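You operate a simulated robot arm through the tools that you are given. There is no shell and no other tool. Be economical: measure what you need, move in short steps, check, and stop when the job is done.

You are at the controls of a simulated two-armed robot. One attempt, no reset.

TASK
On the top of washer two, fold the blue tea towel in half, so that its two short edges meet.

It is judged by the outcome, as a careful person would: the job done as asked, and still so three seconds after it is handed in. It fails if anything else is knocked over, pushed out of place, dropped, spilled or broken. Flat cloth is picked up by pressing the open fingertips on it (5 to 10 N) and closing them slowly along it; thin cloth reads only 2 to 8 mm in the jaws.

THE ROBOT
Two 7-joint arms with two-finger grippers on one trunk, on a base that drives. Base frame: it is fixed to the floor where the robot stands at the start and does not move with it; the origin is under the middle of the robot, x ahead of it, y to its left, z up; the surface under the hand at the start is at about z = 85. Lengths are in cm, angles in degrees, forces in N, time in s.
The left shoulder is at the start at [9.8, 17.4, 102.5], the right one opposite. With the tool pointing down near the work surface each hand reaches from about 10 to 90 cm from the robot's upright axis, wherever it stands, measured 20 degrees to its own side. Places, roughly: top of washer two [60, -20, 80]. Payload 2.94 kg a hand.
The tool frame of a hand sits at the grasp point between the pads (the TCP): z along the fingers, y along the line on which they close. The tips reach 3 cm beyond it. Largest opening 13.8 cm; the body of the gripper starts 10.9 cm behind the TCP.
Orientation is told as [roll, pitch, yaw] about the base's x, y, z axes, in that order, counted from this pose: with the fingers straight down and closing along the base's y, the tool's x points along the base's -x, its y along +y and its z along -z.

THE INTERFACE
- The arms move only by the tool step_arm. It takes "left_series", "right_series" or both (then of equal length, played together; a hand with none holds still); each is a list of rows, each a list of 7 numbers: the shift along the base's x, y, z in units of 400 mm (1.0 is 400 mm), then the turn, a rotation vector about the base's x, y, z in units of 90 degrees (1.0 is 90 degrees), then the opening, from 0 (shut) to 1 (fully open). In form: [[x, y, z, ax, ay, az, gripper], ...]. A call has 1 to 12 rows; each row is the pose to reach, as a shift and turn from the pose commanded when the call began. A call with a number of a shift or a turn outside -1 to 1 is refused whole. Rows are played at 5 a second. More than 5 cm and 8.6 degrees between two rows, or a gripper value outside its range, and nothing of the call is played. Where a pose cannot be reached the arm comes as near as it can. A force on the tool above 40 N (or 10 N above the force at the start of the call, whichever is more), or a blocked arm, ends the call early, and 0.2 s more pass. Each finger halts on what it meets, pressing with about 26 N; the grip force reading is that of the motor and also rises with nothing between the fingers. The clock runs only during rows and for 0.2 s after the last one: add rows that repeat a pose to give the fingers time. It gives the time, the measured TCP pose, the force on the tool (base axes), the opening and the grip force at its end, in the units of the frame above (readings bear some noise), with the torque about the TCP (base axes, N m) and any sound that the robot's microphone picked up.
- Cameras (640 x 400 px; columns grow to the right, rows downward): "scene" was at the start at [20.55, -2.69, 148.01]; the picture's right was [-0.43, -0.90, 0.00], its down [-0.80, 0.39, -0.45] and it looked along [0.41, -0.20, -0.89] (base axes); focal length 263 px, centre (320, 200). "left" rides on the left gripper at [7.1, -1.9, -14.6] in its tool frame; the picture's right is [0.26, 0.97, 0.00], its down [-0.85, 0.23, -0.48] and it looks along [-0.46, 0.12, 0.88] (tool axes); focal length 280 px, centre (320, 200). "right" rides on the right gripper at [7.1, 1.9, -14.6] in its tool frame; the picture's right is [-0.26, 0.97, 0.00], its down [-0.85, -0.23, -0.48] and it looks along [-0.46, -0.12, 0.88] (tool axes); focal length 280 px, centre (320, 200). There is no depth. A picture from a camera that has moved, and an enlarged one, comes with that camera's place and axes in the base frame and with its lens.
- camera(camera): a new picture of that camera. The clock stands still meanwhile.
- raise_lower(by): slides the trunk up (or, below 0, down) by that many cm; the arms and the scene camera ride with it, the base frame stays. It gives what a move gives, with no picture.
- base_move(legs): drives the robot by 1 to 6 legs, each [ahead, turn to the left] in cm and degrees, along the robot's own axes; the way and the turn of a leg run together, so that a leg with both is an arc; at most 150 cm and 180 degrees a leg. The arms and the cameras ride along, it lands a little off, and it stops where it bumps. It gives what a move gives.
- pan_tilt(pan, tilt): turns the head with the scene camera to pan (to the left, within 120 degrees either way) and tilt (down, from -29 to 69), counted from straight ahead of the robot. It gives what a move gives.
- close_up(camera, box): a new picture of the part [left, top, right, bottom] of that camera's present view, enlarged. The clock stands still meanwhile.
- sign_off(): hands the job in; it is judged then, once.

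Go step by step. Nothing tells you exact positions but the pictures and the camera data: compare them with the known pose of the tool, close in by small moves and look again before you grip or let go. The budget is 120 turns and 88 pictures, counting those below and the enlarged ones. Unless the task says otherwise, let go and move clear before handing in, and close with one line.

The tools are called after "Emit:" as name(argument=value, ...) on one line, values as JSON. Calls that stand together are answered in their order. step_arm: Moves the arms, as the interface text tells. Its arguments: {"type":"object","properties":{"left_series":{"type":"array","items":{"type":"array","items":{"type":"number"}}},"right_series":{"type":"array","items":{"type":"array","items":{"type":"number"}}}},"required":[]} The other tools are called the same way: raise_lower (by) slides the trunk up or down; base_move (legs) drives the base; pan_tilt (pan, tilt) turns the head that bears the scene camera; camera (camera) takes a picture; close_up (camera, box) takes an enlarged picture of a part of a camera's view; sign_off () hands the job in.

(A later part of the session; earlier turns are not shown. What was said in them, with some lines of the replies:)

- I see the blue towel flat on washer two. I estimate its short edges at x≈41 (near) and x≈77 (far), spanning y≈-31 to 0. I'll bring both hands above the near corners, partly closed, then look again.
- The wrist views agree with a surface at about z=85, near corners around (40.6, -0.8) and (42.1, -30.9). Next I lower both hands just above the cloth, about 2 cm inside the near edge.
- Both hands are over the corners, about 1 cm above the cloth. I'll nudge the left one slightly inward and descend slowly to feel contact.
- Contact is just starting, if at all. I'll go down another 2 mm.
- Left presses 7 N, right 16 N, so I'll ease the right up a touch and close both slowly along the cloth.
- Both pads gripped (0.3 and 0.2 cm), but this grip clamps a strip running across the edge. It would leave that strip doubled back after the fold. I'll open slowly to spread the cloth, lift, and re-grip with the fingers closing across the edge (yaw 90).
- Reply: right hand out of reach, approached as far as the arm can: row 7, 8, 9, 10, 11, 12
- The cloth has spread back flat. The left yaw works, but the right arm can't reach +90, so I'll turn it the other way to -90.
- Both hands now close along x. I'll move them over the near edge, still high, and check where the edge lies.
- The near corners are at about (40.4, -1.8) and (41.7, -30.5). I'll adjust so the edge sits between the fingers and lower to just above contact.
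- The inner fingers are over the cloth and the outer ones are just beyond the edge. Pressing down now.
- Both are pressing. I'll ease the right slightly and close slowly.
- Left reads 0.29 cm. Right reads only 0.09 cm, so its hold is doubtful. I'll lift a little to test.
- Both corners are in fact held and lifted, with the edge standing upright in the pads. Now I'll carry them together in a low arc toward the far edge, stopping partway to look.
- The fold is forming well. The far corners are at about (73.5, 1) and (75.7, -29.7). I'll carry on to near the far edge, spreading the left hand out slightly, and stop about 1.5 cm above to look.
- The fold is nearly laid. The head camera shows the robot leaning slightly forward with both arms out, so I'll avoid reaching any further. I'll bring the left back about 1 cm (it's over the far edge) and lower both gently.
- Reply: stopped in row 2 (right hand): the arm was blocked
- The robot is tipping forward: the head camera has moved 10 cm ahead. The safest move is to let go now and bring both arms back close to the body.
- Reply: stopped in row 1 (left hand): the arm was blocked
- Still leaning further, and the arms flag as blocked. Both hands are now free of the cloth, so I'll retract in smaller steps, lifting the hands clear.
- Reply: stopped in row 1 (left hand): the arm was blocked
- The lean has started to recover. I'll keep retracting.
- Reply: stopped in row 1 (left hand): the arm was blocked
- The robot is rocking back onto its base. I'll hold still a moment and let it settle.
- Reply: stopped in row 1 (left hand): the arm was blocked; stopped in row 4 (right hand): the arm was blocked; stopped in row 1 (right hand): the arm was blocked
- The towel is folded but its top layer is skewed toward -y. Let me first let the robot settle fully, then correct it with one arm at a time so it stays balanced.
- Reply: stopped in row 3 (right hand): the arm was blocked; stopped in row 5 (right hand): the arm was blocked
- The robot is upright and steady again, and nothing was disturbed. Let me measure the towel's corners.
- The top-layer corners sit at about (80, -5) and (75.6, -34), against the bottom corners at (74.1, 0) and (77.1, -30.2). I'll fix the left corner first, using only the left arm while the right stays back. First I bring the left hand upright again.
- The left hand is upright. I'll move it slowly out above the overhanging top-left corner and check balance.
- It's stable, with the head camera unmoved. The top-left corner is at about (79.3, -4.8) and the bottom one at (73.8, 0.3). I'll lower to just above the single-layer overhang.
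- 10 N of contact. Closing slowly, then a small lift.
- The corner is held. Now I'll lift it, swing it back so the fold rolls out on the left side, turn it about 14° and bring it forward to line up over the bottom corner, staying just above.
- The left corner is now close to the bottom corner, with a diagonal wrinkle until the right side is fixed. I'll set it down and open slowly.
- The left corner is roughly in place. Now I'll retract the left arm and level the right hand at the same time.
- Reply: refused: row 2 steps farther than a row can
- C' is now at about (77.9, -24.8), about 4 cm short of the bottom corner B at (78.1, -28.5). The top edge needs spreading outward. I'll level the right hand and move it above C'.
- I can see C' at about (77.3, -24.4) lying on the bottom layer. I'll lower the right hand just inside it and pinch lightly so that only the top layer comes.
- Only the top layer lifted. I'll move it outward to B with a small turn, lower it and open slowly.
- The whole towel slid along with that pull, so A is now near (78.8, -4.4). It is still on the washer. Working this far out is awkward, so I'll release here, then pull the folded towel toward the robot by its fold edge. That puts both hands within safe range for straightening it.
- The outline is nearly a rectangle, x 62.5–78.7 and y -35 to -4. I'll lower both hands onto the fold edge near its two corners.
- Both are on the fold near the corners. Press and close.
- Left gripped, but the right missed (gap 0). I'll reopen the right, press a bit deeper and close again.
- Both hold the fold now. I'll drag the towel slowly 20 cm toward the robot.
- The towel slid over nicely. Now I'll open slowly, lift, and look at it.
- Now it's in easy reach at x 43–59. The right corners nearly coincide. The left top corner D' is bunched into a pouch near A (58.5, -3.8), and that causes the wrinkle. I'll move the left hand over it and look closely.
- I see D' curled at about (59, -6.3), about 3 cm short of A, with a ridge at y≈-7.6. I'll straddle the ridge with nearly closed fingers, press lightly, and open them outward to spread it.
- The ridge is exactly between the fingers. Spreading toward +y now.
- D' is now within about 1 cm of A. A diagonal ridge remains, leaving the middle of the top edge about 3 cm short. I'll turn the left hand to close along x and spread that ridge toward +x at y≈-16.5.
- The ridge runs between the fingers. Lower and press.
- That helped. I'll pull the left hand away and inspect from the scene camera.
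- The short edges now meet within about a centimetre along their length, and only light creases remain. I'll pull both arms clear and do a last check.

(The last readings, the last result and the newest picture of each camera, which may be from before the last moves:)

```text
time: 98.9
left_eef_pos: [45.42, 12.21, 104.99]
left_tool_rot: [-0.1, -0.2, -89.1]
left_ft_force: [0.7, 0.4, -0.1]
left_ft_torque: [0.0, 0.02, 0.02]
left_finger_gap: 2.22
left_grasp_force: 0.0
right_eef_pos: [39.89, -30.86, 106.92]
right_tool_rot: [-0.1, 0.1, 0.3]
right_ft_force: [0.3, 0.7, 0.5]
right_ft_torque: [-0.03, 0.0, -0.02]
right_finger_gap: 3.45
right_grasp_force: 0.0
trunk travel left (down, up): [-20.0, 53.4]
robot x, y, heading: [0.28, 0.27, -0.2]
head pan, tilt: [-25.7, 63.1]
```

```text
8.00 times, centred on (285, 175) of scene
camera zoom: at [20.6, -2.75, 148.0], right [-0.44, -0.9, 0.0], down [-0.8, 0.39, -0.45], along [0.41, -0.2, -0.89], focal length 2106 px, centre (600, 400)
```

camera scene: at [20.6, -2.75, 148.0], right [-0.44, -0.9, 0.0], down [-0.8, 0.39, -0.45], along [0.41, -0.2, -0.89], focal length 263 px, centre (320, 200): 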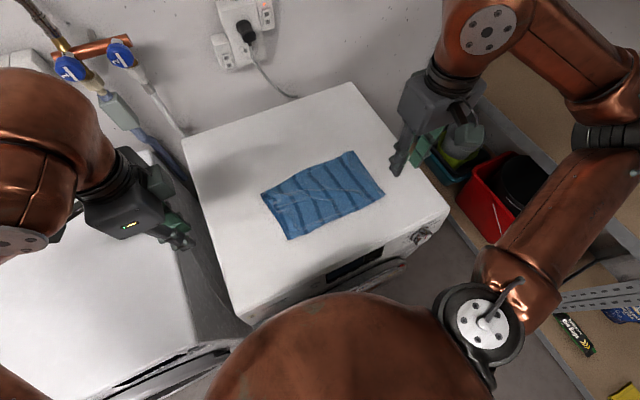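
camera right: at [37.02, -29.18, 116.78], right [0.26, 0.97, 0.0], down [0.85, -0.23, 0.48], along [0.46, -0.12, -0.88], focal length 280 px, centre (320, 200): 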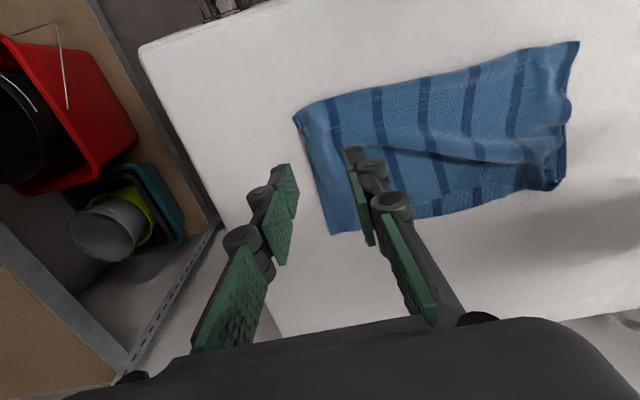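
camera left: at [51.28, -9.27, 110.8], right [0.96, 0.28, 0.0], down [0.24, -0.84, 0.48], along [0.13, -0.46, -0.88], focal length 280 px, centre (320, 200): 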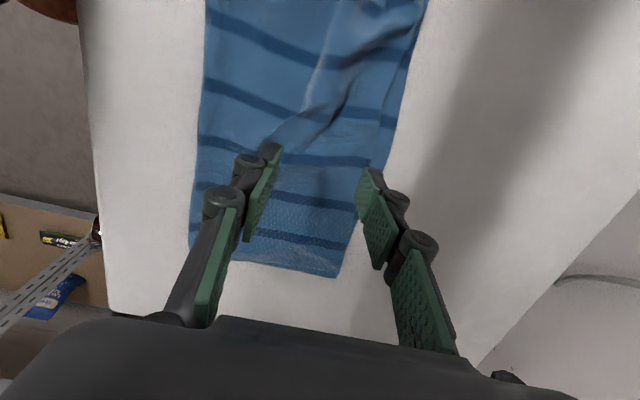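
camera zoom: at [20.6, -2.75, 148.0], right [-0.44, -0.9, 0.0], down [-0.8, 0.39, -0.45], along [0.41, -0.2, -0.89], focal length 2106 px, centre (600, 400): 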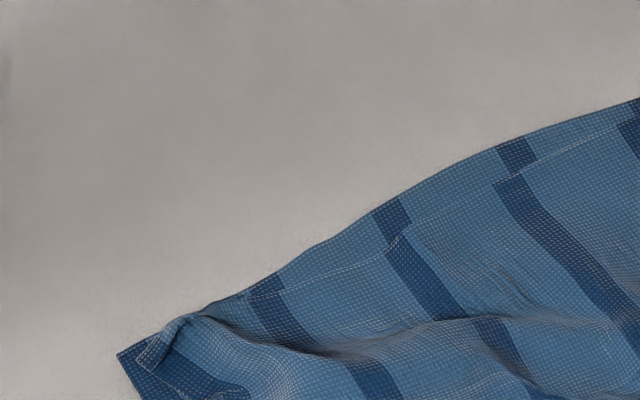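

Everything else is undisturbed. The top edge is still about 1.2 cm short near y≈-11, with a crease, so one more gentle spread there will tidy it.

Emit:
step_arm(left_series=[[0.05, -0.1, 0, 0, 0, 0, 0.14], [0.09, -0.2, -0.01, 0, 0, 0, 0.14], [0.13, -0.3, -0.03, 0, 0, 0, 0.14], [0.17, -0.4, -0.06, 0, 0, 0, 0.14], [0.21, -0.49, -0.1, 0, 0, 0, 0.14], [0.24, -0.56, -0.17, 0, 0, 0, 0.14], [0.24, -0.58, -0.26, 0, 0, 0, 0.14], [0.24, -0.58, -0.34, 0, 0, 0, 0.14], [0.24, -0.58, -0.39, 0, 0, 0, 0.14], [0.24, -0.58, -0.408, 0, 0, 0, 0.14], [0.24, -0.58, -0.408, 0, 0, 0, 0.14]])

Emit:
close_up(camera="left", box=[200, 50, 440, 200])

```text
time: 101.3
left_eef_pos: [55.08, -10.93, 88.72]
left_tool_rot: [0.1, -0.1, -89.1]
left_ft_force: [-0.5, 0.5, -0.5]
left_ft_torque: [-0.01, 0.01, 0.0]
left_finger_gap: 1.93
left_grasp_force: 0.1
right_eef_pos: [40.04, -30.76, 107.08]
right_tool_rot: [-0.1, 0.0, 0.2]
right_ft_force: [-0.1, 0.6, 0.2]
right_ft_torque: [-0.03, 0.01, 0.0]
right_finger_gap: 3.45
right_grasp_force: 0.0
trunk travel left (down, up): [-20.0, 53.4]
robot x, y, heading: [-0.15, 0.19, 0.0]
head pan, tilt: [-25.7, 63.1]
```

```text
2.67 times, centred on (320, 125) of left
camera zoom: at [52.9, -3.81, 103.13], right [0.96, 0.28, 0.0], down [0.24, -0.84, 0.48], along [0.13, -0.46, -0.88], focal length 748 px, centre (320, 400)
```

zoom: 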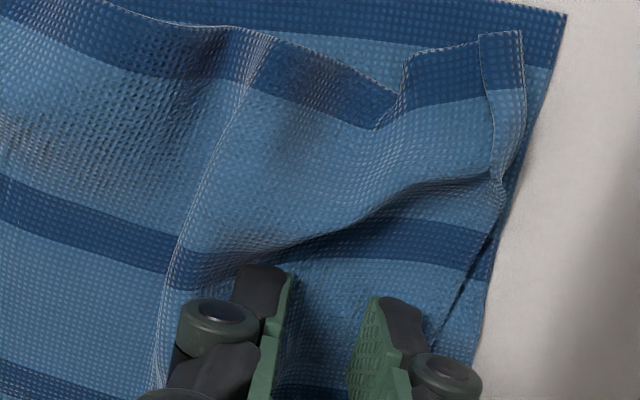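

Emit:
step_arm(left_series=[[0, 0, -0.008, 0, 0, 0, 0.14], [0, 0, -0.014, 0, 0, 0, 0.14], [0, 0, -0.015, 0, 0, 0, 0.14], [0.005, 0, -0.015, 0, 0, 0, 0.17], [0.01, 0, -0.015, 0, 0, 0, 0.2], [0.015, 0, -0.015, 0, 0, 0, 0.23], [0.02, 0, -0.015, 0, 0, 0, 0.26], [0.02, 0, -0.015, 0, 0, 0, 0.26], [0.02, 0, 0.02, 0, 0, 0, 0.26], [0.02, 0, 0.12, 0, 0, 0, 0.26], [0.02, 0, 0.2, 0, 0, 0, 0.26]])

Emit:
step_arm(left_series=[[-0.03, 0.1, 0.03, 0, 0, 0, 0.26], [-0.06, 0.2, 0.06, 0, 0, 0, 0.2], [-0.1, 0.3, 0.1, 0, 0, 0, 0.16], [-0.14, 0.4, 0.14, 0, 0, 0, 0.16], [-0.18, 0.5, 0.18, 0, 0, 0, 0.16], [-0.22, 0.56, 0.2, 0, 0, 0, 0.16], [-0.22, 0.56, 0.2, 0, 0, 0, 0.16]])

Emit:
close_up(camera="scene", box=[252, 145, 396, 235])

```text
time: 103.7
left_eef_pos: [55.77, -10.84, 96.78]
left_tool_rot: [0.0, 0.0, -89.1]
left_ft_force: [0.2, 0.1, 0.2]
left_ft_torque: [-0.03, -0.02, -0.04]
left_finger_gap: 3.59
left_grasp_force: 0.0
right_eef_pos: [39.98, -30.8, 107.07]
right_tool_rot: [0.0, 0.1, 0.1]
right_ft_force: [-0.3, -0.4, 0.7]
right_ft_torque: [-0.01, 0.0, 0.0]
right_finger_gap: 3.46
right_grasp_force: 0.0
trunk travel left (down, up): [-20.0, 53.4]
robot x, y, heading: [-0.09, -0.03, 0.1]
head pan, tilt: [-25.7, 63.1]
```

```text
time: 105.3
left_eef_pos: [47.04, 11.55, 104.41]
left_tool_rot: [0.0, -0.2, -89.1]
left_ft_force: [-0.2, 0.4, -0.2]
left_ft_torque: [-0.03, 0.04, 0.01]
left_finger_gap: 2.21
left_grasp_force: 0.1
right_eef_pos: [40.03, -30.81, 106.98]
right_tool_rot: [0.0, 0.1, 0.3]
right_ft_force: [0.4, -0.6, 0.3]
right_ft_torque: [0.01, 0.01, 0.0]
right_finger_gap: 3.44
right_grasp_force: 0.0
trunk travel left (down, up): [-20.0, 53.4]
robot x, y, heading: [-0.14, -0.59, -0.1]
head pan, tilt: [-25.7, 63.1]
```

```text
4.44 times, centred on (324, 190) of scene
camera zoom: at [20.6, -2.77, 148.0], right [-0.44, -0.9, 0.0], down [-0.8, 0.39, -0.45], along [0.41, -0.2, -0.89], focal length 1170 px, centre (302, 244)
```

zoom: 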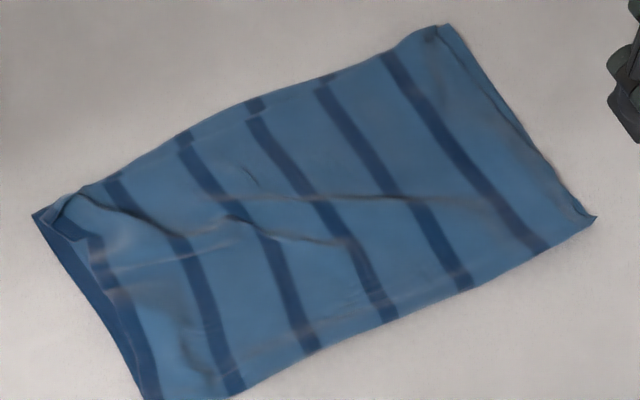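

The towel is folded neatly in half. Its short edges meet to within about half a centimetre, and both hands are clear, so I'm handing in.

Emit:
sign_off()

```text
The job is handed in.
```

The blue tea towel is folded in half on top of washer two, with its short edges meeting to within about 0.5–1 cm. A few light creases remain, the top layer sits up to 2 cm in along the left side, and the towel is about 20 cm nearer the front. The robot tipped forward partway through and recovered; I saw nothing else moved.
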